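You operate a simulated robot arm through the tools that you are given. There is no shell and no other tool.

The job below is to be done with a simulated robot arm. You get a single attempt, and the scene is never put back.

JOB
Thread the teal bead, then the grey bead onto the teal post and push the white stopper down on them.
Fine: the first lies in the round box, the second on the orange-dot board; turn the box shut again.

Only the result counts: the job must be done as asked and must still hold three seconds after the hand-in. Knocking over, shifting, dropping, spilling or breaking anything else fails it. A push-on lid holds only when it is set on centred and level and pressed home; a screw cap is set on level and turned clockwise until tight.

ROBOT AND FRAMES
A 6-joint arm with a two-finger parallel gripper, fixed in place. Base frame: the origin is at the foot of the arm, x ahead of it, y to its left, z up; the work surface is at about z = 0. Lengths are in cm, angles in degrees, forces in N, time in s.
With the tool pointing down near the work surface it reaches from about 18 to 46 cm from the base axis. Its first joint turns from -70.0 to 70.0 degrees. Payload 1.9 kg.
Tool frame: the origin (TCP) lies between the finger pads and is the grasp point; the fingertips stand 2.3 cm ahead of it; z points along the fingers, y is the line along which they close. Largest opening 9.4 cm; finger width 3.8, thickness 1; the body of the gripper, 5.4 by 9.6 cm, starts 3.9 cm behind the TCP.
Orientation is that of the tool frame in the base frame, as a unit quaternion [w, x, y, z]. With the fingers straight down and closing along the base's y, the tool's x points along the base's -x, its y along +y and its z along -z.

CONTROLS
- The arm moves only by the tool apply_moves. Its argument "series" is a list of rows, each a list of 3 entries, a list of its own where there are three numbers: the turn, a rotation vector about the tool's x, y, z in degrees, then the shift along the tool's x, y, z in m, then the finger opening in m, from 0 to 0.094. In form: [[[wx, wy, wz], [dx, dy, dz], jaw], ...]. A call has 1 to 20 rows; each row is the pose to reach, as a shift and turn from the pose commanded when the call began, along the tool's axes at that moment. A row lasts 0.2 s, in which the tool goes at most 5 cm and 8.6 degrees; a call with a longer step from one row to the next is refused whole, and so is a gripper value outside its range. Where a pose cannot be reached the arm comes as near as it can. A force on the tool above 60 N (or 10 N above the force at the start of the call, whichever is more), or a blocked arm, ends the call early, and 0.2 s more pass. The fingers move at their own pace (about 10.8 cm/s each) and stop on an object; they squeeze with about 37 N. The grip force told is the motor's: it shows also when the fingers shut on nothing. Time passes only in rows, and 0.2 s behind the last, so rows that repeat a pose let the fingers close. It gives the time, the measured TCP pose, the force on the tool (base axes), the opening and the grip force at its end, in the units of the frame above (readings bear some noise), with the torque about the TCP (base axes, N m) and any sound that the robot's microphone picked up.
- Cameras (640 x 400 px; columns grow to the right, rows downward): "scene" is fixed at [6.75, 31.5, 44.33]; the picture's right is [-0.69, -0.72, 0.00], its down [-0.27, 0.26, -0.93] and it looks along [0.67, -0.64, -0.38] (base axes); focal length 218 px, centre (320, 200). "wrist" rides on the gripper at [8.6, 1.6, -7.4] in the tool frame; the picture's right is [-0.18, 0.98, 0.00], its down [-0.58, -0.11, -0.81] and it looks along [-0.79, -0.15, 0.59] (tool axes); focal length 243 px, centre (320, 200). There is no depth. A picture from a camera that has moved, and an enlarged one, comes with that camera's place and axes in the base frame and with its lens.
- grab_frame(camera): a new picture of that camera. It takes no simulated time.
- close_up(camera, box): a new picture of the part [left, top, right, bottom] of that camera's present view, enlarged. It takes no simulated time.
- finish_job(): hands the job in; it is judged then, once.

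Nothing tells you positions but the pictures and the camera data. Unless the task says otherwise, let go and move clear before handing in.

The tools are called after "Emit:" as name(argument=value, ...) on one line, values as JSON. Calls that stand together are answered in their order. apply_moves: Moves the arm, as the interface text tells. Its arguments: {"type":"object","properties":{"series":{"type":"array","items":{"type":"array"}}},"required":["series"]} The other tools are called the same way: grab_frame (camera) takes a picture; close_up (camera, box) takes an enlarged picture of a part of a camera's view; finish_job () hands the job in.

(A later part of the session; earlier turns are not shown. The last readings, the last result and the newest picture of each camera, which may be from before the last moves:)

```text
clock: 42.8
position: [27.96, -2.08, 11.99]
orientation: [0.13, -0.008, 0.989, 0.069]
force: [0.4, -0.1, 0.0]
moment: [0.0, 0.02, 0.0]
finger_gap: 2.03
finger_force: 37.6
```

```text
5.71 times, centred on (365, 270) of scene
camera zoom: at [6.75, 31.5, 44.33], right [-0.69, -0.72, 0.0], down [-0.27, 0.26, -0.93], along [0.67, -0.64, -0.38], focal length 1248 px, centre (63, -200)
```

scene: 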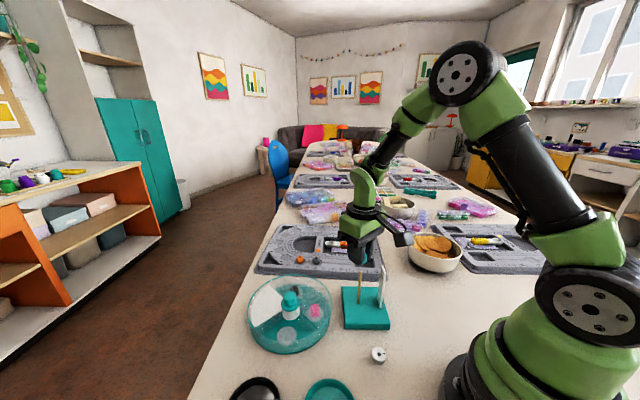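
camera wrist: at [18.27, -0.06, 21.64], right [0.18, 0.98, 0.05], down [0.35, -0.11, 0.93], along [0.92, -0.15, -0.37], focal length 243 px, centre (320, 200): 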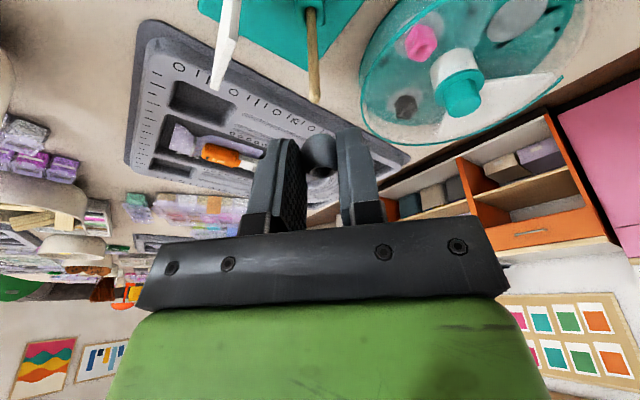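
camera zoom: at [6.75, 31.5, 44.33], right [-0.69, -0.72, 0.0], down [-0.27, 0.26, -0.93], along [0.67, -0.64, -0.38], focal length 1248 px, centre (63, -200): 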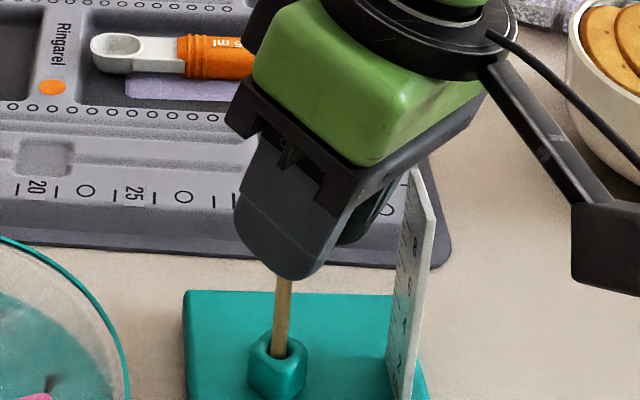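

The tip is visible inside the grey bead's hole. I'll lower 1.3 cm more, still above the ruler top.

Emit:
apply_moves(series=[[[0, 0, 0], [0.001, -0.0005, 0.0038], 0.015], [[0, 0, 0], [0.002, -0.001, 0.0077], 0.015], [[0, 0, 0], [0.0034, -0.0017, 0.0125], 0.015], [[0, 0, 0], [0.0034, -0.0017, 0.0125], 0.015]])

Emit:
grab_frame(camera="wrist")

Emit:
close_up(camera="scene", box=[335, 235, 395, 305])

```text
clock: 43.8
position: [28.12, -2.1, 10.65]
orientation: [0.13, -0.009, 0.989, 0.069]
force: [-0.4, 0.4, -0.6]
moment: [-0.03, 0.02, 0.04]
finger_gap: 2.02
finger_force: 36.6
```

```text
taken
camera wrist: at [17.94, -1.45, 15.72], right [0.14, 0.97, 0.18], down [0.36, -0.22, 0.91], along [0.92, -0.06, -0.38], focal length 243 px, centre (320, 200)
```

wrist: 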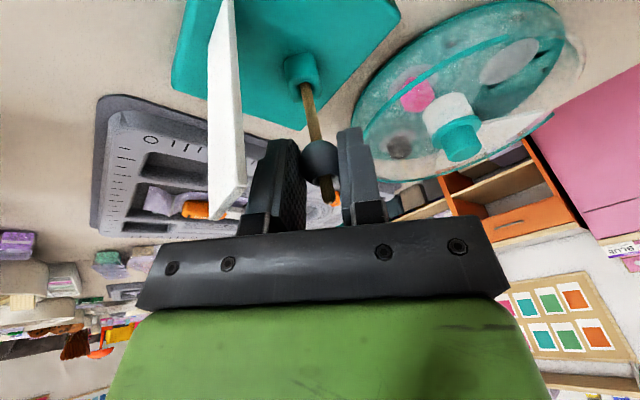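

```text
5.71 times, centred on (365, 270) of scene
camera zoom: at [6.75, 31.5, 44.33], right [-0.69, -0.72, 0.0], down [-0.27, 0.26, -0.93], along [0.67, -0.64, -0.38], focal length 1248 px, centre (63, -200)
```

zoom: 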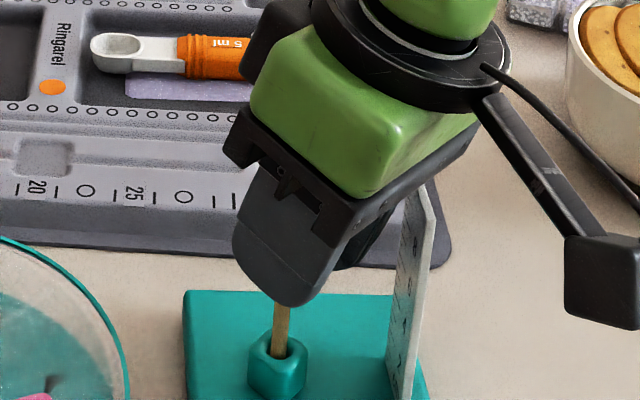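

The post runs well through the bead and the ruler is still clear. I'll open only to 2.8 cm so the bead slides down.

Emit:
apply_moves(series=[[[0, 0, 0], [0, 0, 0], 0.023], [[0, 0, 0], [0, 0, 0], 0.028], [[0, 0, 0], [0, 0, 0], 0.028], [[0, 0, 0], [0, 0, 0], 0.028]])

Emit:
close_up(camera="wrist", box=[200, 0, 440, 240])

Emit:
close_up(camera="scene", box=[335, 245, 395, 315])

```text
clock: 44.8
position: [28.19, -2.13, 10.49]
orientation: [0.131, -0.009, 0.989, 0.069]
force: [0.3, 0.4, -0.4]
moment: [-0.02, 0.0, 0.01]
finger_gap: 2.81
finger_force: 0.1
```

```text
1.67 times, centred on (320, 120) of wrist
camera zoom: at [17.95, -1.45, 15.73], right [0.14, 0.97, 0.18], down [0.36, -0.22, 0.91], along [0.92, -0.06, -0.38], focal length 404 px, centre (320, 333)
```

zoom: 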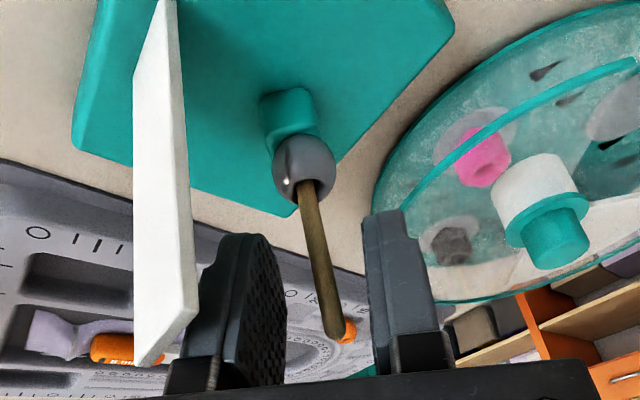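

```text
5.71 times, centred on (365, 280) of scene
camera zoom: at [6.75, 31.5, 44.33], right [-0.69, -0.72, 0.0], down [-0.27, 0.26, -0.93], along [0.67, -0.64, -0.38], focal length 1248 px, centre (63, -257)
```

zoom: 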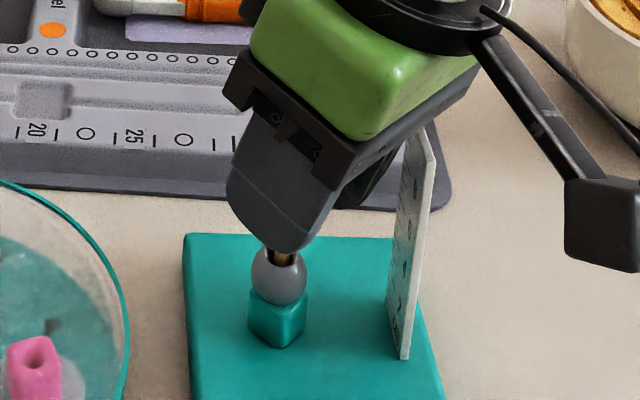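

Both beads are on the post in the right order. I'll rise clear and level the hand.

Emit:
apply_moves(series=[[[0, 0, 0], [-0.0052, 0.0027, -0.0191], 0.028], [[0, 0, 0], [-0.0104, 0.0054, -0.0383], 0.028], [[0, 0, 0], [-0.0155, 0.0081, -0.0574], 0.028], [[0, 0, 0], [-0.0207, 0.0108, -0.0765], 0.028], [[2.7, 5, 0.35], [-0.0207, 0.0108, -0.0765], 0.035], [[5.3, 10, 0.7], [-0.0207, 0.0108, -0.0765], 0.04], [[8, 15, 1.05], [-0.0207, 0.0108, -0.0765], 0.045], [[8, 15, 1.05], [-0.0207, 0.0108, -0.0765], 0.045]])

Emit:
close_up(camera="scene", box=[325, 245, 405, 375])

Emit:
grab_frame(camera="wrist")

```text
clock: 46.6
position: [27.95, -2.08, 18.6]
orientation: [0.0, 0.0, 1.0, -0.001]
force: [-0.8, 0.1, -0.3]
moment: [-0.01, -0.03, -0.03]
finger_gap: 4.49
finger_force: 0.1
```

```text
3.08 times, centred on (365, 310) of scene
camera zoom: at [6.75, 31.5, 44.33], right [-0.69, -0.72, 0.0], down [-0.27, 0.26, -0.93], along [0.67, -0.64, -0.38], focal length 672 px, centre (182, -138)
```

zoom: 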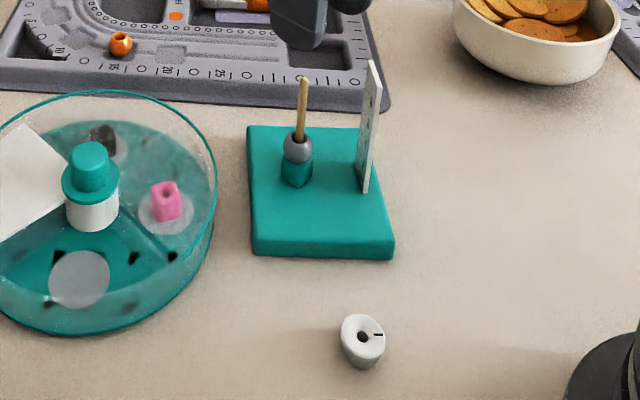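

```text
taken
camera wrist: at [19.57, -0.34, 26.09], right [0.19, 0.98, 0.0], down [0.58, -0.11, 0.81], along [0.79, -0.15, -0.59], focal length 243 px, centre (320, 200)
```

wrist: 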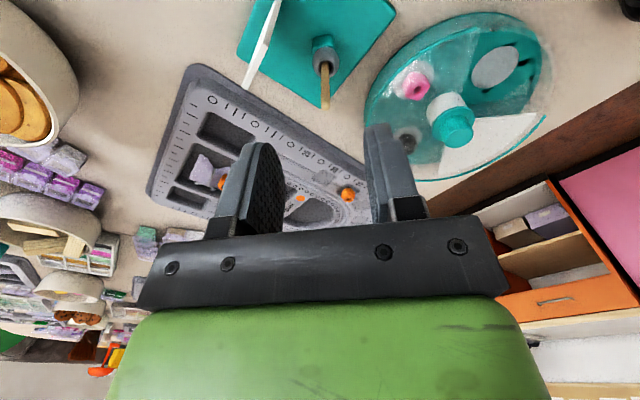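

Both beads are stacked on the post and the white stopper is near (18.5, 5.1). I'll move over it with the hand turned 90° so the camera stays clear of the arm base.

Emit:
apply_moves(series=[[[0, 0, 8.2], [0.009, 0.007, 0], 0.045], [[0, 0, 16.4], [0.018, 0.014, 0], 0.045], [[0, 0, 24.6], [0.027, 0.021, 0], 0.045], [[0, 0, 32.8], [0.036, 0.028, 0], 0.045], [[0, 0, 41], [0.045, 0.035, 0.005], 0.045], [[0, 0, 49.2], [0.054, 0.042, 0.01], 0.045], [[0, 0, 57.4], [0.063, 0.049, 0.015], 0.045], [[0, 0, 65.6], [0.072, 0.056, 0.02], 0.045], [[0, 0, 73.8], [0.081, 0.063, 0.03], 0.045], [[0, 0, 82], [0.09, 0.07, 0.04], 0.045], [[0, 0, 90], [0.0945, 0.071, 0.046], 0.045], [[0, 0, 90], [0.0945, 0.071, 0.046], 0.045]])

Emit:
grab_frame(camera="wrist")

Emit:
close_up(camera="scene", box=[345, 310, 425, 390])

```text
clock: 49.2
position: [18.62, 4.91, 14.06]
orientation: [0.001, 0.708, 0.706, -0.001]
force: [-0.1, 0.4, -0.2]
moment: [0.0, -0.01, 0.01]
finger_gap: 4.49
finger_force: 0.0
```

```text
taken
camera wrist: at [20.43, 13.72, 21.48], right [0.98, -0.19, 0.0], down [-0.11, -0.58, 0.81], along [-0.15, -0.79, -0.59], focal length 243 px, centre (320, 200)
```

wrist: 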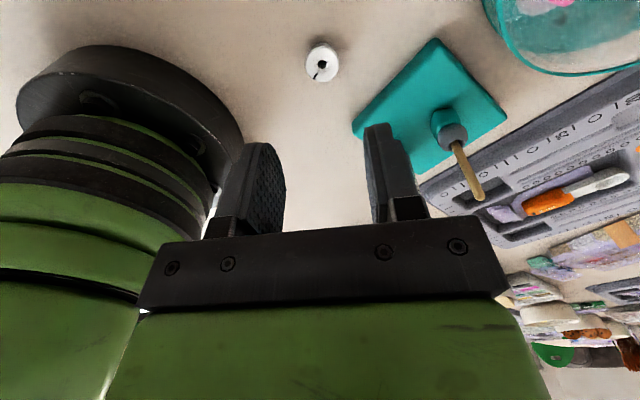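

```text
5.00 times, centred on (385, 350) of scene
camera zoom: at [6.75, 31.5, 44.33], right [-0.69, -0.72, 0.0], down [-0.27, 0.26, -0.93], along [0.67, -0.64, -0.38], focal length 1092 px, centre (-5, -550)
```

zoom: 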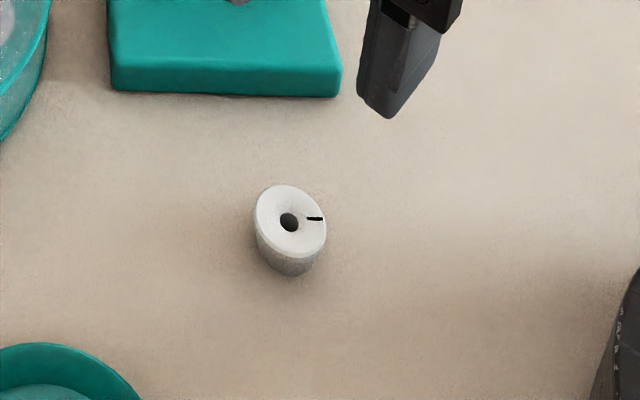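

The stopper is in view. I'll zoom in to locate it precisely.

Emit:
close_up(camera="wrist", box=[280, 20, 380, 100])

```text
5.00 times, centred on (330, 60) of wrist
camera zoom: at [20.43, 13.72, 21.48], right [0.98, -0.19, 0.0], down [-0.11, -0.58, 0.81], along [-0.15, -0.79, -0.59], focal length 1213 px, centre (270, 900)
```

zoom: 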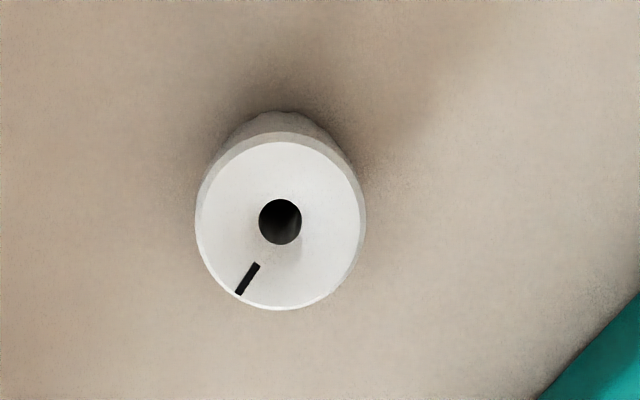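

The stopper is about 2.6 cm across at the top and 1.7 cm tall, tapering downwards, with a snug hole. I'll line up and descend to just above it, then measure again.

Emit:
apply_moves(series=[[[0, 0, 0], [-0.0015, 0.0006, 0.03], 0.045], [[0, 0, 0], [-0.003, 0.0012, 0.06], 0.045], [[0, 0, 0], [-0.003, 0.0012, 0.082], 0.045], [[0, 0, 0], [-0.003, 0.0012, 0.082], 0.045]])

Emit:
close_up(camera="wrist", box=[250, 70, 390, 170])

Emit:
close_up(camera="scene", box=[345, 310, 425, 390])

```text
clock: 50.2
position: [18.65, 4.65, 5.77]
orientation: [0.0, 0.707, 0.707, 0.0]
force: [0.1, -0.1, 0.3]
moment: [-0.03, 0.01, -0.01]
finger_gap: 4.51
finger_force: 0.1
```

```text
4.00 times, centred on (320, 120) of wrist
camera zoom: at [20.52, 13.43, 13.24], right [0.98, -0.18, 0.0], down [-0.11, -0.58, 0.81], along [-0.15, -0.79, -0.59], focal length 970 px, centre (320, 520)
```

zoom: 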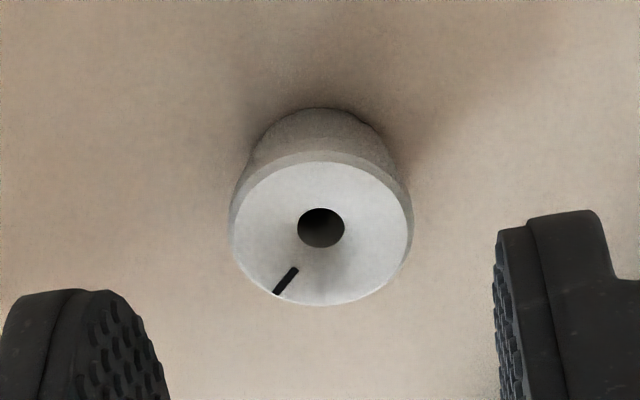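

```text
5.00 times, centred on (385, 350) of scene
camera zoom: at [6.75, 31.5, 44.33], right [-0.69, -0.72, 0.0], down [-0.27, 0.26, -0.93], along [0.67, -0.64, -0.38], focal length 1092 px, centre (-5, -550)
```

zoom: 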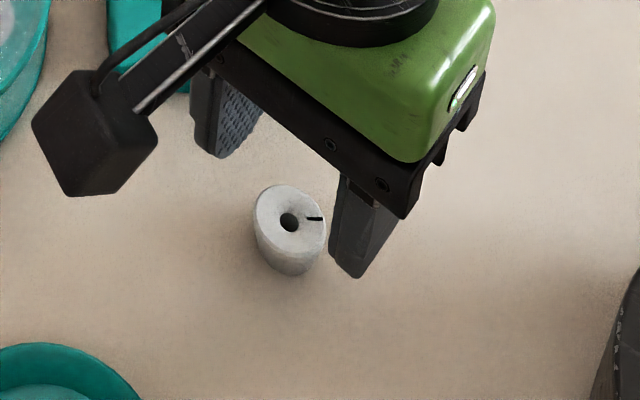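

The stopper is centred under the hand with its top at about z = 1.6. I'll lower, grip the upper part, and lift.

Emit:
apply_moves(series=[[[0, 0, 0], [0, 0.0004, 0.012], 0.045], [[0, 0, 0], [0, 0.0004, 0.0257], 0.045], [[0, 0, 0], [0, 0.0004, 0.0257], 0.03], [[0, 0, 0], [0, 0.0004, 0.0257], 0.02], [[0, 0, 0], [0, 0.0004, 0.0257], 0.02], [[0, 0, 0], [0, 0.0004, 0.0257], 0.02]])

Emit:
close_up(camera="wrist", box=[250, 90, 390, 210])

```text
clock: 51.6
position: [18.62, 4.66, 3.35]
orientation: [0.0, 0.707, 0.707, 0.0]
force: [0.2, 0.0, -0.2]
moment: [0.04, 0.02, 0.0]
finger_gap: 2.41
finger_force: 37.0
```

```text
3.33 times, centred on (320, 150) of wrist
camera zoom: at [20.5, 13.45, 10.76], right [0.98, -0.18, 0.0], down [-0.11, -0.58, 0.81], along [-0.15, -0.79, -0.59], focal length 809 px, centre (320, 367)
```

zoom: 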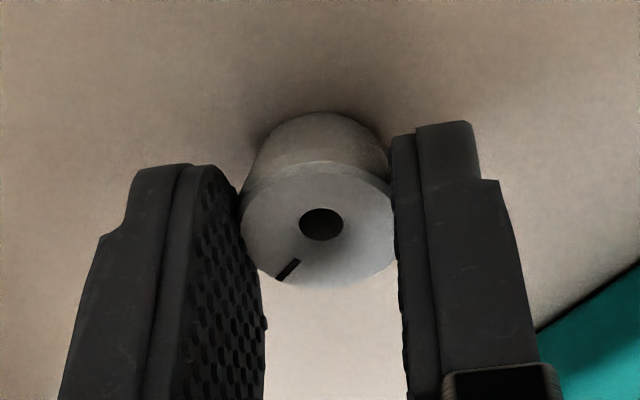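

The stopper is gripped at 2.41 cm. I'll lift it and check that it hangs level.

Emit:
apply_moves(series=[[[0, 0, 0], [0, 0, -0.005], 0.02], [[0, 0, 0], [0, 0, -0.03], 0.02], [[0, 0, 0], [0, 0, -0.07], 0.02], [[0, 0, 0], [0, 0, -0.11], 0.02], [[0, 0, 0], [0, 0, -0.15], 0.02], [[0, 0, 0], [0, 0, -0.15], 0.02]])

Emit:
close_up(camera="wrist", box=[270, 100, 370, 190])

Emit:
close_up(camera="scene", box=[325, 250, 425, 350])

```text
clock: 53.0
position: [18.75, 4.83, 18.38]
orientation: [0.0, 0.707, 0.707, -0.001]
force: [0.9, -0.6, -0.1]
moment: [0.0, -0.02, 0.01]
finger_gap: 2.43
finger_force: 37.2
```

```text
4.44 times, centred on (320, 145) of wrist
camera zoom: at [20.42, 13.51, 25.82], right [0.98, -0.18, 0.0], down [-0.11, -0.58, 0.81], along [-0.15, -0.79, -0.59], focal length 1078 px, centre (320, 444)
```

zoom: 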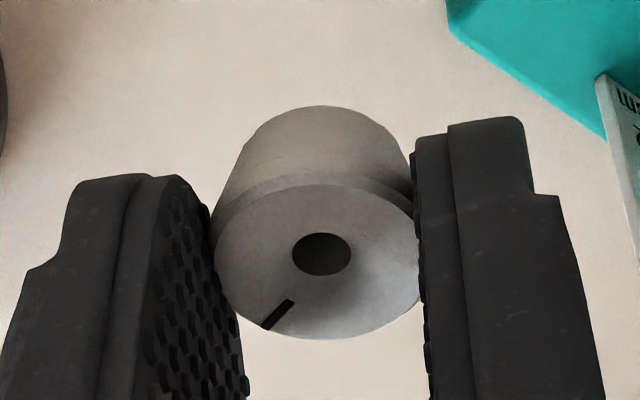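

```text
4.00 times, centred on (375, 300) of scene
camera zoom: at [6.75, 31.5, 44.33], right [-0.69, -0.72, 0.0], down [-0.27, 0.26, -0.93], along [0.67, -0.64, -0.38], focal length 873 px, centre (100, -200)
```

zoom: 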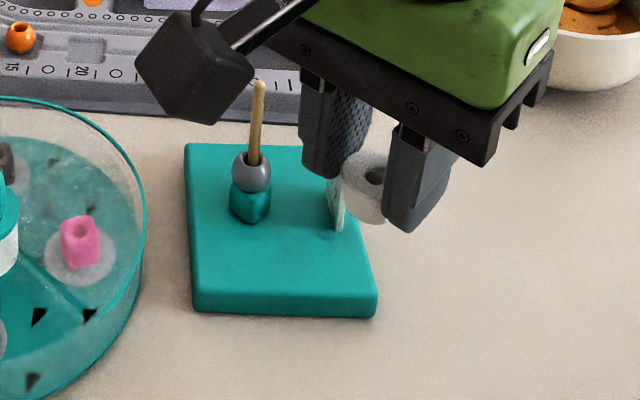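

The stopper hangs level and hasn't slipped. I'll carry it to above the post while turning back to yaw 0.

Emit:
apply_moves(series=[[[0, 0, -8.2], [-0.006, 0.009, 0], 0.02], [[0, 0, -16.4], [-0.012, 0.018, 0], 0.02], [[0, 0, -24.6], [-0.018, 0.027, 0], 0.02], [[0, 0, -32.8], [-0.024, 0.036, 0], 0.02], [[0, 0, -41], [-0.03, 0.045, 0], 0.02], [[0, 0, -49.2], [-0.036, 0.054, 0], 0.02], [[0, 0, -57.4], [-0.042, 0.063, 0], 0.02], [[0, 0, -65.6], [-0.048, 0.072, 0], 0.02], [[0, 0, -73.8], [-0.054, 0.081, 0], 0.02], [[0, 0, -82], [-0.06, 0.09, 0], 0.02], [[0, 0, -90], [-0.0666, 0.099, 0], 0.02], [[0, 0, -90], [-0.0666, 0.099, 0.012], 0.02], [[0, 0, -90], [-0.0666, 0.099, 0.024], 0.02], [[0, 0, -90], [-0.0666, 0.099, 0.024], 0.02]])

Emit:
close_up(camera="wrist", box=[270, 80, 370, 180])

Emit:
close_up(camera="scene", box=[335, 235, 395, 305])

Emit:
grab_frame(camera="wrist")

```text
clock: 56.0
position: [28.7, -1.78, 15.84]
orientation: [0.0, 0.0, 1.0, -0.001]
force: [0.2, 0.3, -0.2]
moment: [0.03, -0.02, 0.02]
finger_gap: 2.43
finger_force: 36.9
```

```text
4.00 times, centred on (320, 130) of wrist
camera zoom: at [20.21, -0.14, 23.26], right [0.18, 0.98, 0.0], down [0.58, -0.11, 0.81], along [0.79, -0.15, -0.59], focal length 970 px, centre (320, 480)
```

zoom: 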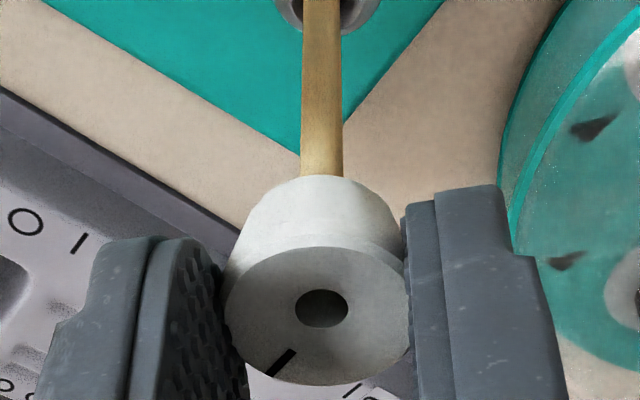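

```text
5.71 times, centred on (365, 270) of scene
camera zoom: at [6.75, 31.5, 44.33], right [-0.69, -0.72, 0.0], down [-0.27, 0.26, -0.93], along [0.67, -0.64, -0.38], focal length 1248 px, centre (63, -200)
```

zoom: 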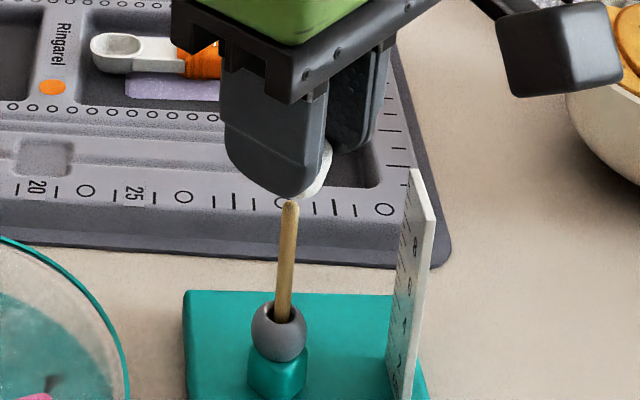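

```text
taken
camera wrist: at [20.21, -0.14, 23.26], right [0.18, 0.98, 0.0], down [0.58, -0.11, 0.81], along [0.79, -0.15, -0.59], focal length 243 px, centre (320, 200)
```

wrist: 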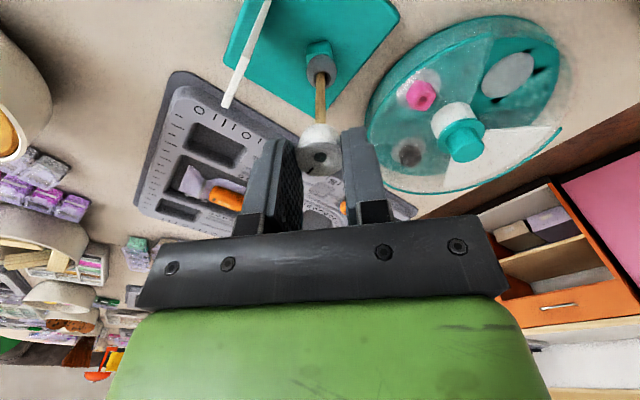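

Laterally the stopper lines up with the post. I'll zoom the scene camera for the other direction.

Emit:
close_up(camera="scene", box=[355, 250, 385, 290])

Emit:
apply_moves(series=[[[0, 0, 0], [0, 0, -0.006], 0.02], [[0, 0, 0], [0, 0, -0.012], 0.02], [[0, 0, 0], [0, 0, -0.012], 0.02]])

Emit:
close_up(camera="wrist", box=[280, 80, 360, 180])

Emit:
close_up(camera="scene", box=[355, 240, 385, 280])

```text
10.00 times, centred on (370, 270) of scene
camera zoom: at [6.75, 31.5, 44.33], right [-0.69, -0.72, 0.0], down [-0.27, 0.26, -0.93], along [0.67, -0.64, -0.38], focal length 2184 px, centre (-180, -500)
```

zoom: 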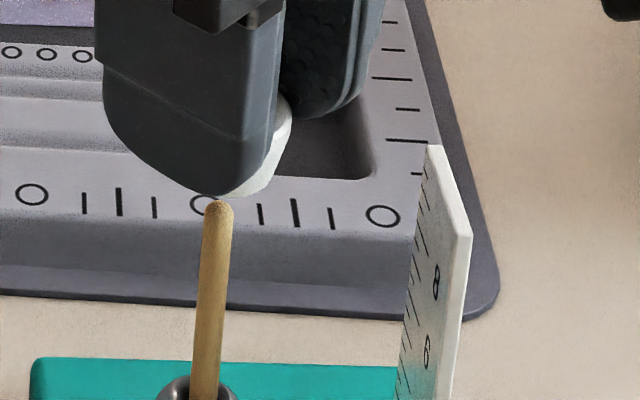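

```text
clock: 56.8
position: [28.56, -1.88, 17.19]
orientation: [0.0, 0.0, 1.0, 0.0]
force: [-0.4, 0.4, 0.5]
moment: [0.04, -0.02, 0.01]
finger_gap: 2.42
finger_force: 36.7
```

```text
4.00 times, centred on (320, 130) of wrist
camera zoom: at [20.15, -0.21, 24.49], right [0.18, 0.98, 0.0], down [0.58, -0.11, 0.81], along [0.79, -0.15, -0.59], focal length 970 px, centre (320, 480)
```

zoom: 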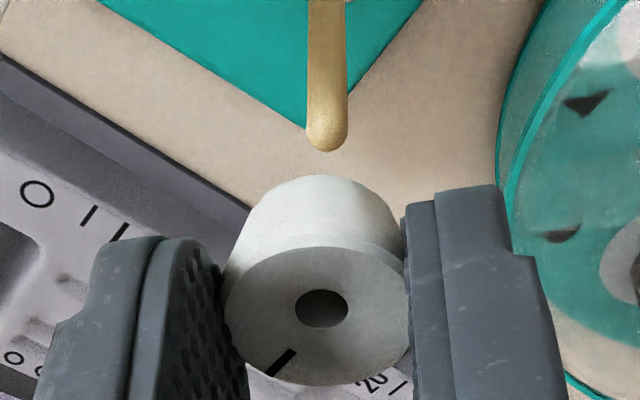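

```text
10.00 times, centred on (370, 260) of scene
camera zoom: at [6.75, 31.5, 44.33], right [-0.69, -0.72, 0.0], down [-0.27, 0.26, -0.93], along [0.67, -0.64, -0.38], focal length 2184 px, centre (-180, -400)
```

zoom: 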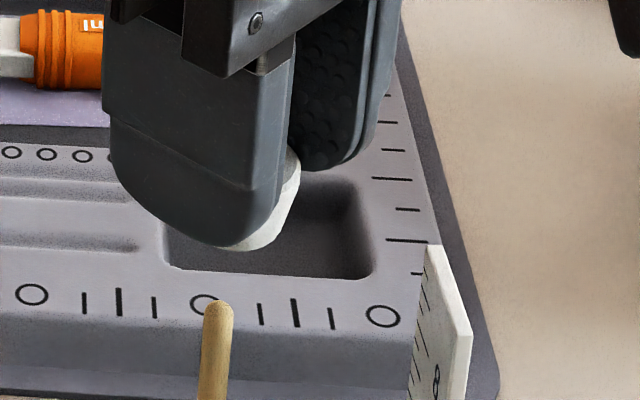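

The wrist picture suggests the post is about 4 mm further in +x, and the scene view agrees. I'll compare the platform with an earlier crop to see how far it moved.

Emit:
close_up(camera="scene", box=[325, 235, 405, 335])

Emit:
close_up(camera="wrist", box=[300, 60, 350, 120])

```text
4.00 times, centred on (365, 285) of scene
camera zoom: at [6.75, 31.5, 44.33], right [-0.69, -0.72, 0.0], down [-0.27, 0.26, -0.93], along [0.67, -0.64, -0.38], focal length 873 px, centre (140, -140)
```

zoom: 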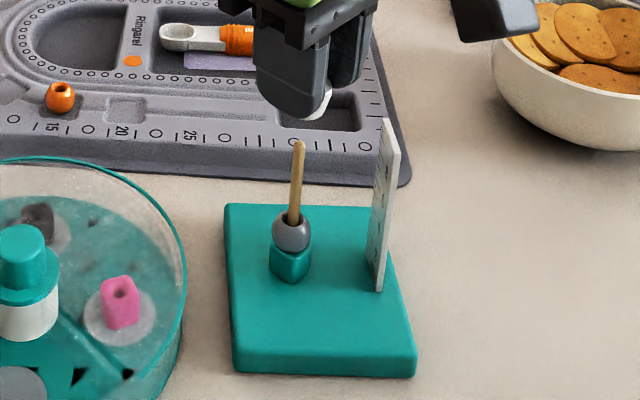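

```text
6.67 times, centred on (325, 90) of wrist
camera zoom: at [20.15, -0.21, 24.49], right [0.18, 0.98, 0.0], down [0.58, -0.11, 0.81], along [0.79, -0.15, -0.59], focal length 1618 px, centre (287, 933)
```

zoom: 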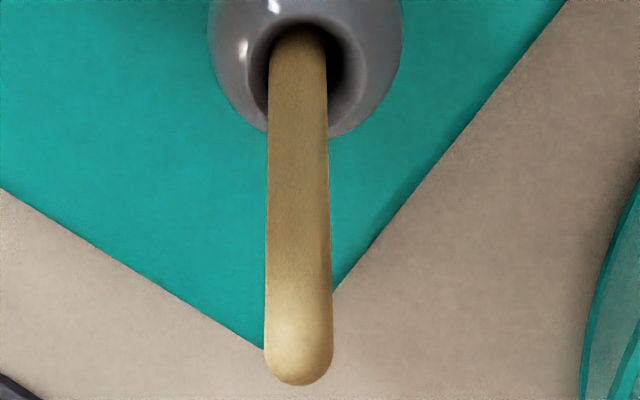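

The platform moved about 2 mm in +x during the grey bead contact. I'll shift the stopper 3.3 mm in +x, lower to just above the tip, and check again.

Emit:
apply_moves(series=[[[0, 0, 0], [-0.0033, 0.0003, 0.008], 0.02], [[0, 0, 0], [-0.0033, 0.0003, 0.016], 0.02], [[0, 0, 0], [-0.0033, 0.0003, 0.021], 0.02], [[0, 0, 0], [-0.0033, 0.0003, 0.021], 0.02]])

Emit:
close_up(camera="wrist", box=[280, 80, 360, 180])

Emit:
close_up(camera="scene", box=[355, 250, 385, 290])

```text
clock: 57.8
position: [28.92, -1.81, 14.98]
orientation: [0.0, 0.001, 1.0, -0.001]
force: [-0.1, -0.1, -0.8]
moment: [-0.02, -0.03, -0.02]
finger_gap: 2.44
finger_force: 37.1
```

```text
4.00 times, centred on (320, 130) of wrist
camera zoom: at [20.45, -0.18, 22.38], right [0.18, 0.98, 0.0], down [0.58, -0.11, 0.81], along [0.79, -0.15, -0.59], focal length 970 px, centre (320, 480)
```

zoom: 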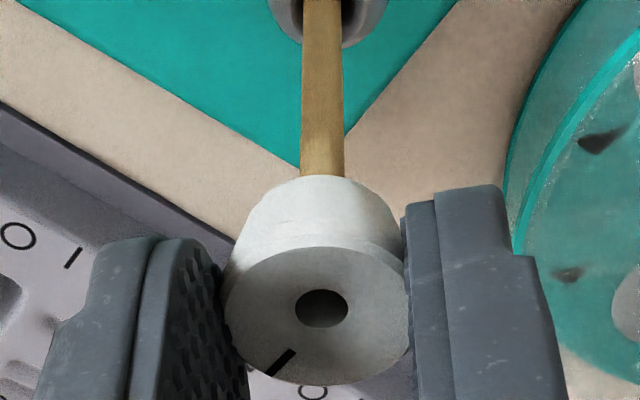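

```text
10.00 times, centred on (370, 270) of scene
camera zoom: at [6.75, 31.5, 44.33], right [-0.69, -0.72, 0.0], down [-0.27, 0.26, -0.93], along [0.67, -0.64, -0.38], focal length 2184 px, centre (-180, -500)
```

zoom: 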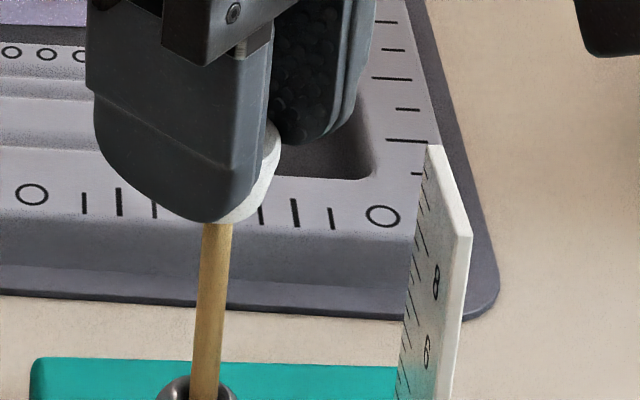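

Both cameras now show the stopper on the post axis to within about 0.3 mm. I'll lower it gently onto the tip.

Emit:
apply_moves(series=[[[0, 0, 0], [0, 0.0002, 0.003], 0.02], [[0, 0, 0], [0, 0.0002, 0.006], 0.02], [[0, 0, 0], [0, 0.0002, 0.008], 0.02], [[0, 0, 0], [0, 0.0002, 0.01], 0.02]])

Emit:
close_up(camera="wrist", box=[280, 80, 360, 180])

Emit:
close_up(camera="scene", box=[355, 250, 385, 290])

```text
clock: 58.8
position: [29.08, -1.87, 13.82]
orientation: [0.0, 0.0, 1.0, 0.001]
force: [-2.4, 2.8, 1.7]
moment: [0.06, 0.07, 0.02]
finger_gap: 2.4
finger_force: 36.8
```

```text
4.00 times, centred on (320, 130) of wrist
camera zoom: at [20.52, -0.18, 21.35], right [0.18, 0.98, 0.0], down [0.58, -0.11, 0.81], along [0.79, -0.15, -0.59], focal length 970 px, centre (320, 480)
```

zoom: 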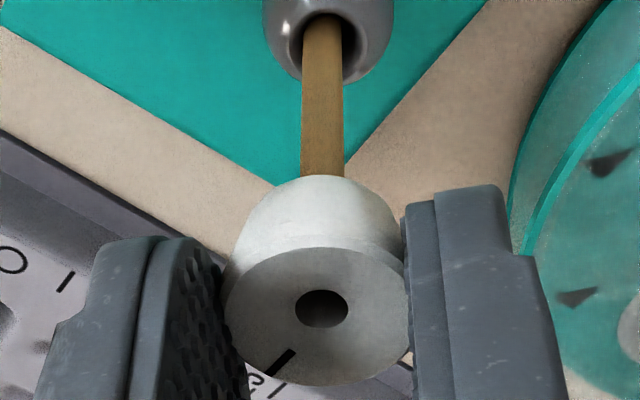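

```text
10.00 times, centred on (370, 270) of scene
camera zoom: at [6.75, 31.5, 44.33], right [-0.69, -0.72, 0.0], down [-0.27, 0.26, -0.93], along [0.67, -0.64, -0.38], focal length 2184 px, centre (-180, -500)
```

zoom: 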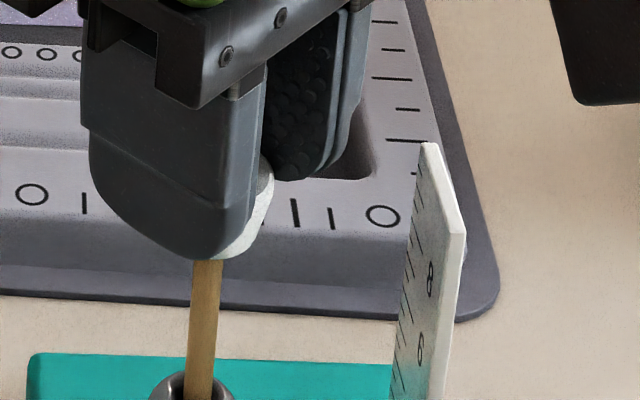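

The stopper's bottom is now below the tip height with only small forces, so the tip has entered. I'll relieve the small side force and continue down in steps.

Emit:
apply_moves(series=[[[0, 0, 0], [0.0008, 0.0006, 0.003], 0.02], [[0, 0, 0], [0.0008, 0.0006, 0.007], 0.02], [[0, 0, 0], [0.0008, 0.0006, 0.011], 0.02], [[0, 0, 0], [0.0008, 0.0006, 0.015], 0.02]])

Emit:
close_up(camera="wrist", box=[280, 80, 360, 180])

Emit:
close_up(camera="scene", box=[355, 250, 385, 290])

```text
clock: 59.8
position: [28.86, -1.86, 12.6]
orientation: [0.0, 0.0, 1.0, 0.0]
force: [-0.4, 0.0, 0.4]
moment: [0.03, 0.01, -0.03]
finger_gap: 2.4
finger_force: 36.8
```

```text
4.00 times, centred on (320, 130) of wrist
camera zoom: at [20.4, -0.18, 19.98], right [0.18, 0.98, 0.0], down [0.58, -0.11, 0.81], along [0.79, -0.15, -0.59], focal length 970 px, centre (320, 480)
```

zoom: 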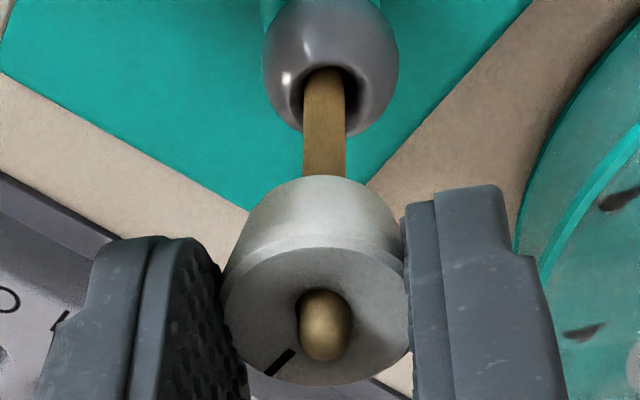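

```text
10.00 times, centred on (370, 270) of scene
camera zoom: at [6.75, 31.5, 44.33], right [-0.69, -0.72, 0.0], down [-0.27, 0.26, -0.93], along [0.67, -0.64, -0.38], focal length 2184 px, centre (-180, -500)
```

zoom: 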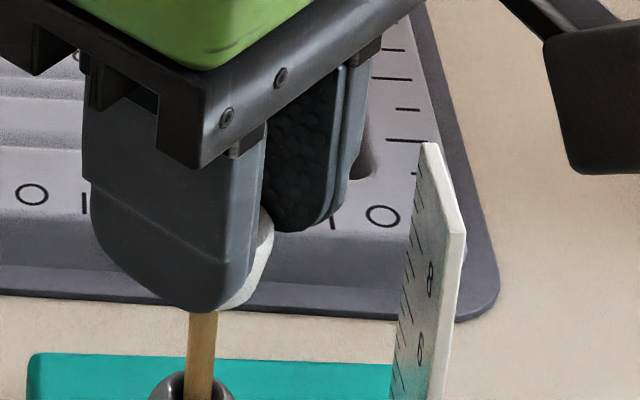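

The post tip is through the stopper. I'll continue down 2.4 cm and check clearance to the ruler.

Emit:
apply_moves(series=[[[0, 0, 0], [0, 0, 0.004], 0.02], [[0, 0, 0], [0, 0, 0.008], 0.02], [[0, 0, 0], [0, 0, 0.012], 0.02], [[0, 0, 0], [0, 0, 0.016], 0.02], [[0, 0, 0], [0, 0, 0.02], 0.02], [[0, 0, 0], [0, 0, 0.024], 0.02]])

Emit:
grab_frame(camera="wrist")

Emit:
close_up(camera="scene", box=[340, 240, 400, 310])

```text
clock: 61.2
position: [28.88, -1.84, 9.99]
orientation: [0.0, 0.0, 1.0, 0.0]
force: [0.0, 0.2, -0.2]
moment: [-0.04, -0.02, -0.02]
finger_gap: 2.38
finger_force: 37.1
```

```text
taken
camera wrist: at [20.43, -0.11, 17.54], right [0.18, 0.98, 0.0], down [0.58, -0.11, 0.81], along [0.79, -0.15, -0.59], focal length 243 px, centre (320, 200)
```

wrist: 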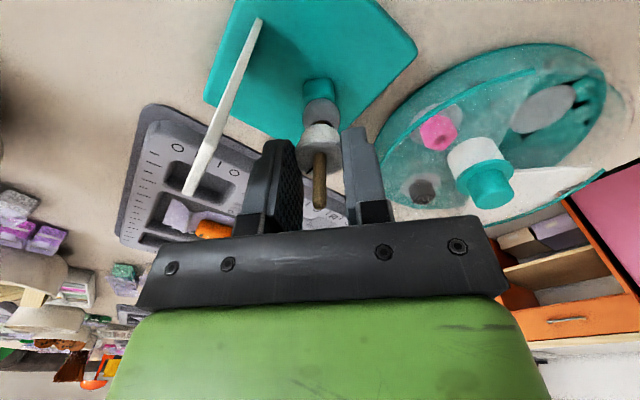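

```text
5.71 times, centred on (370, 275) of scene
camera zoom: at [6.75, 31.5, 44.33], right [-0.69, -0.72, 0.0], down [-0.27, 0.26, -0.93], along [0.67, -0.64, -0.38], focal length 1248 px, centre (34, -229)
```

zoom: 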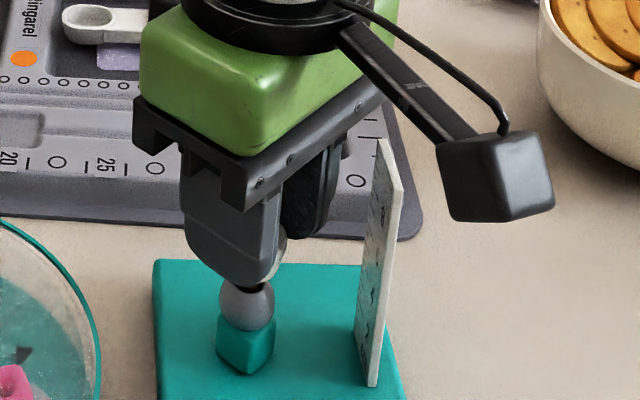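

The stopper is nearly on the grey bead and the hand is clear of the ruler. I'll lower in small steps to contact.

Emit:
apply_moves(series=[[[0, 0, 0], [0, 0, 0.002], 0.02], [[0, 0, 0], [0, 0, 0.004], 0.02], [[0, 0, 0], [0, 0, 0.006], 0.02], [[0, 0, 0], [0, 0, 0.008], 0.02]])

Emit:
close_up(camera="wrist", box=[270, 70, 370, 190])

Emit:
close_up(camera="scene", box=[345, 250, 395, 310])

```text
clock: 62.2
position: [28.85, -1.86, 9.26]
orientation: [0.0, 0.0, 1.0, 0.0]
force: [-0.5, 0.6, 1.1]
moment: [-0.02, 0.01, -0.02]
finger_gap: 2.39
finger_force: 37.4
```

```text
3.33 times, centred on (320, 130) of wrist
camera zoom: at [20.46, -0.15, 16.74], right [0.18, 0.98, 0.0], down [0.58, -0.11, 0.81], along [0.79, -0.15, -0.59], focal length 809 px, centre (320, 433)
```

zoom: 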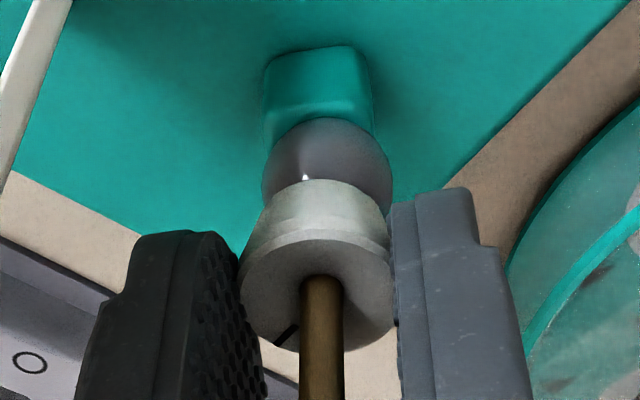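

```text
6.67 times, centred on (370, 280) of scene
camera zoom: at [6.75, 31.5, 44.33], right [-0.69, -0.72, 0.0], down [-0.27, 0.26, -0.93], along [0.67, -0.64, -0.38], focal length 1456 px, centre (-13, -333)
```

zoom: 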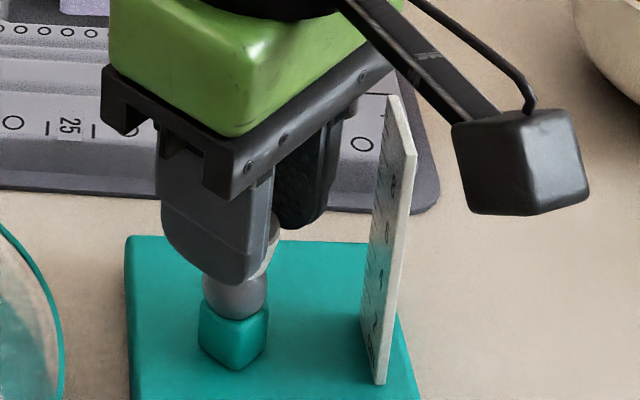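

It's very close to contact now. I'll continue down gently while watching for a force rise.

Emit:
apply_moves(series=[[[0, 0, 0], [0, 0, 0.0015], 0.02], [[0, 0, 0], [0, 0, 0.003], 0.02], [[0, 0, 0], [0, 0, 0.0045], 0.02], [[0, 0, 0], [0, 0, 0.006], 0.02]])

Emit:
close_up(camera="wrist", box=[270, 70, 370, 190])

Emit:
close_up(camera="scene", box=[345, 250, 395, 310])

```text
clock: 62.9
position: [28.96, -1.88, 9.18]
orientation: [0.001, 0.002, 1.0, 0.0]
force: [-8.3, -2.4, 24.9]
moment: [-0.04, 0.2, -0.01]
finger_gap: 2.4
finger_force: 36.8
stopped in row 3: the force on the tool passed its limit at 61 N (the readings are from after the stop); the commanded pose is now the measured one
```

```text
3.33 times, centred on (320, 130) of wrist
camera zoom: at [20.54, -0.16, 16.59], right [0.19, 0.98, 0.0], down [0.58, -0.11, 0.81], along [0.79, -0.15, -0.59], focal length 809 px, centre (320, 433)
```

zoom: 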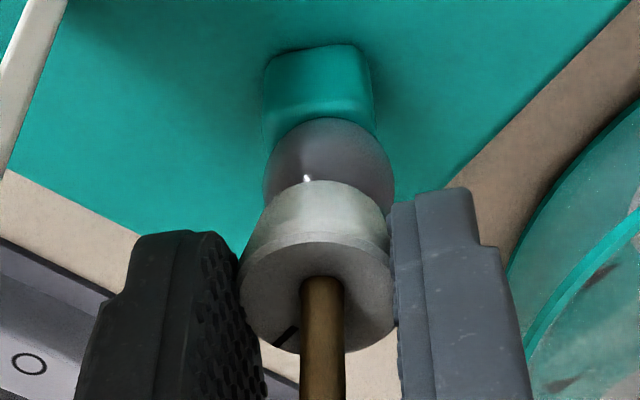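

```text
6.67 times, centred on (370, 280) of scene
camera zoom: at [6.75, 31.5, 44.33], right [-0.69, -0.72, 0.0], down [-0.27, 0.26, -0.93], along [0.67, -0.64, -0.38], focal length 1456 px, centre (-13, -333)
```

zoom: 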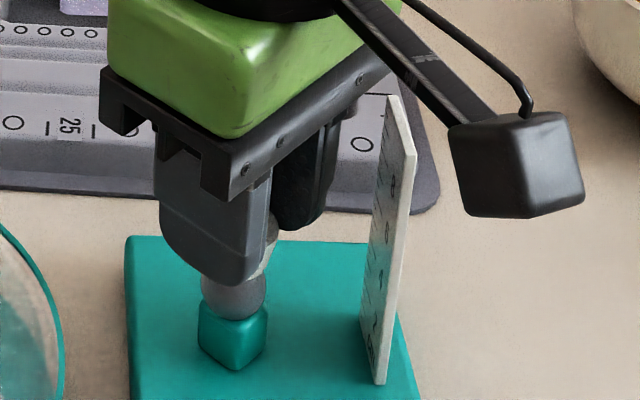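

The force rose sharply, so the stopper is pressing on the stack. I'll zoom in to confirm it sits on the grey bead.

Emit:
close_up(camera="scene", box=[360, 275, 390, 310])

Emit:
close_up(camera="wrist", box=[295, 90, 345, 150])

Emit:
close_up(camera="scene", box=[375, 255, 415, 295])

```text
11.43 times, centred on (375, 292) of scene
camera zoom: at [6.75, 31.5, 44.33], right [-0.69, -0.72, 0.0], down [-0.27, 0.26, -0.93], along [0.67, -0.64, -0.38], focal length 2495 px, centre (-309, -857)
```

zoom: 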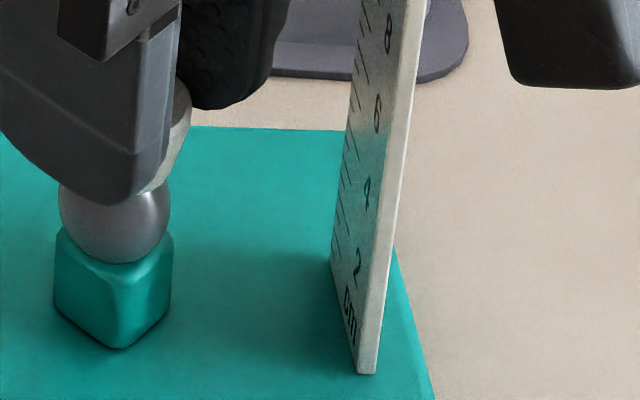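

```text
6.67 times, centred on (320, 120) of wrist
camera zoom: at [20.54, -0.16, 16.59], right [0.19, 0.98, 0.0], down [0.58, -0.11, 0.81], along [0.79, -0.15, -0.59], focal length 1618 px, centre (320, 733)
```

zoom: 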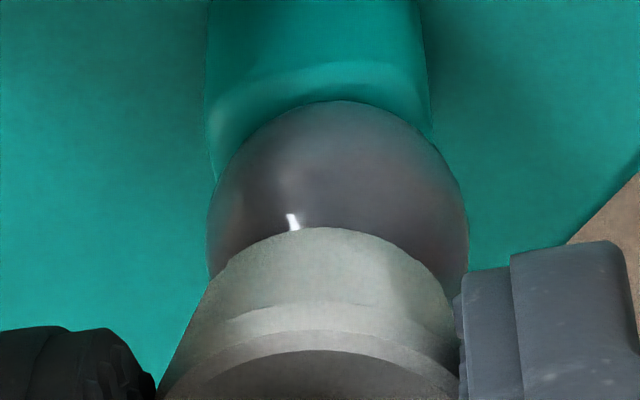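

```text
10.00 times, centred on (395, 275) of scene
camera zoom: at [6.75, 31.5, 44.33], right [-0.69, -0.72, 0.0], down [-0.27, 0.26, -0.93], along [0.67, -0.64, -0.38], focal length 2184 px, centre (-430, -550)
```

zoom: 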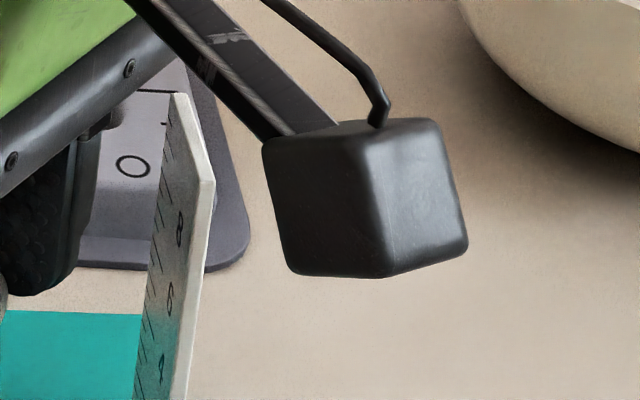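

The stopper sits on the grey bead. I'll let go, rise, and check it.

Emit:
apply_moves(series=[[[0, 0, 0], [0, 0, 0], 0.028], [[0, 0, 0], [0, 0, 0], 0.034], [[0, 0, 0], [0, 0, 0], 0.034], [[0, 0, 0], [0, 0, -0.02], 0.034], [[0, 0, 0], [0, 0, -0.035], 0.034], [[0, 0, 0], [0, 0, -0.035], 0.034]])

Emit:
close_up(camera="scene", box=[350, 260, 390, 310])

Emit:
close_up(camera="wrist", box=[270, 60, 370, 180])

```text
clock: 64.3
position: [28.88, -1.88, 12.53]
orientation: [0.002, 0.001, 1.0, -0.001]
force: [0.1, -0.2, -0.4]
moment: [0.0, -0.01, 0.02]
finger_gap: 3.39
finger_force: 0.1
```

```text
8.00 times, centred on (370, 285) of scene
camera zoom: at [6.75, 31.5, 44.33], right [-0.69, -0.72, 0.0], down [-0.27, 0.26, -0.93], along [0.67, -0.64, -0.38], focal length 1747 px, centre (-80, -480)
```

zoom: 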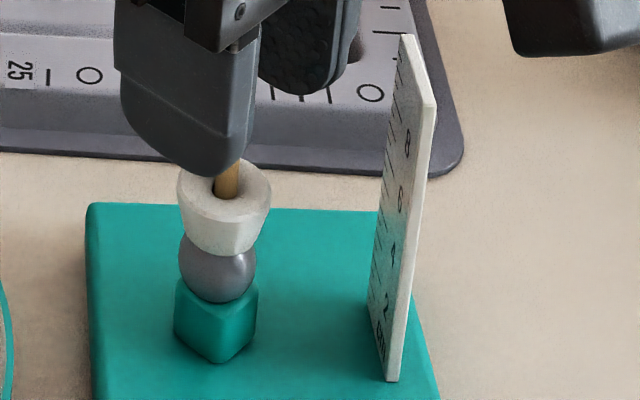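

```text
3.33 times, centred on (320, 120) of wrist
camera zoom: at [20.52, -0.14, 20.0], right [0.19, 0.98, 0.0], down [0.58, -0.11, 0.81], along [0.79, -0.15, -0.59], focal length 809 px, centre (320, 467)
```

zoom: 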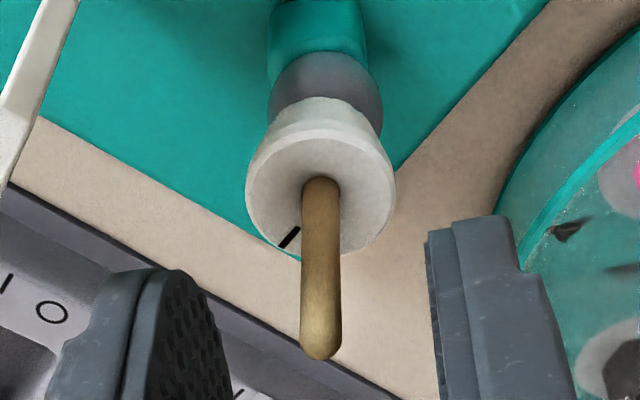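

The stopper stands on the stack with the post through it. To press it home, I'll narrow the fingers to straddle the post and push down on its top evenly.

Emit:
apply_moves(series=[[[0, 0, 0], [-0.001, 0.0003, 0], 0.022], [[0, 0, 0], [-0.001, 0.0003, 0], 0.014], [[0, 0, 0], [-0.001, 0.0003, 0.01], 0.014], [[0, 0, 0], [-0.001, 0.0003, 0.018], 0.014], [[0, 0, 0], [-0.001, 0.0003, 0.021], 0.014], [[0, 0, 0], [-0.001, 0.0003, 0.0225], 0.014]])

Emit:
close_up(camera="scene", box=[350, 260, 390, 310])

Emit:
close_up(camera="wrist", box=[270, 60, 370, 180])

```text
clock: 65.7
position: [29.1, -1.85, 10.51]
orientation: [0.001, 0.001, 1.0, 0.0]
force: [0.4, -0.5, 0.2]
moment: [0.0, 0.02, 0.0]
finger_gap: 1.4
finger_force: 0.2
```

```text
8.00 times, centred on (370, 285) of scene
camera zoom: at [6.75, 31.5, 44.33], right [-0.69, -0.72, 0.0], down [-0.27, 0.26, -0.93], along [0.67, -0.64, -0.38], focal length 1747 px, centre (-80, -480)
```

zoom: 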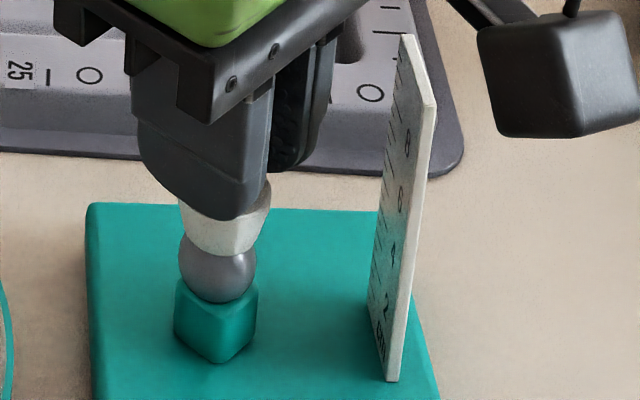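

```text
3.33 times, centred on (320, 120) of wrist
camera zoom: at [20.61, -0.16, 17.75], right [0.19, 0.98, 0.0], down [0.58, -0.11, 0.81], along [0.79, -0.15, -0.59], focal length 809 px, centre (320, 467)
```

zoom: 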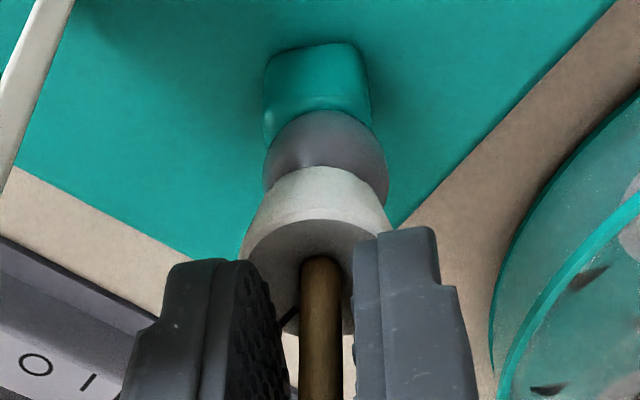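

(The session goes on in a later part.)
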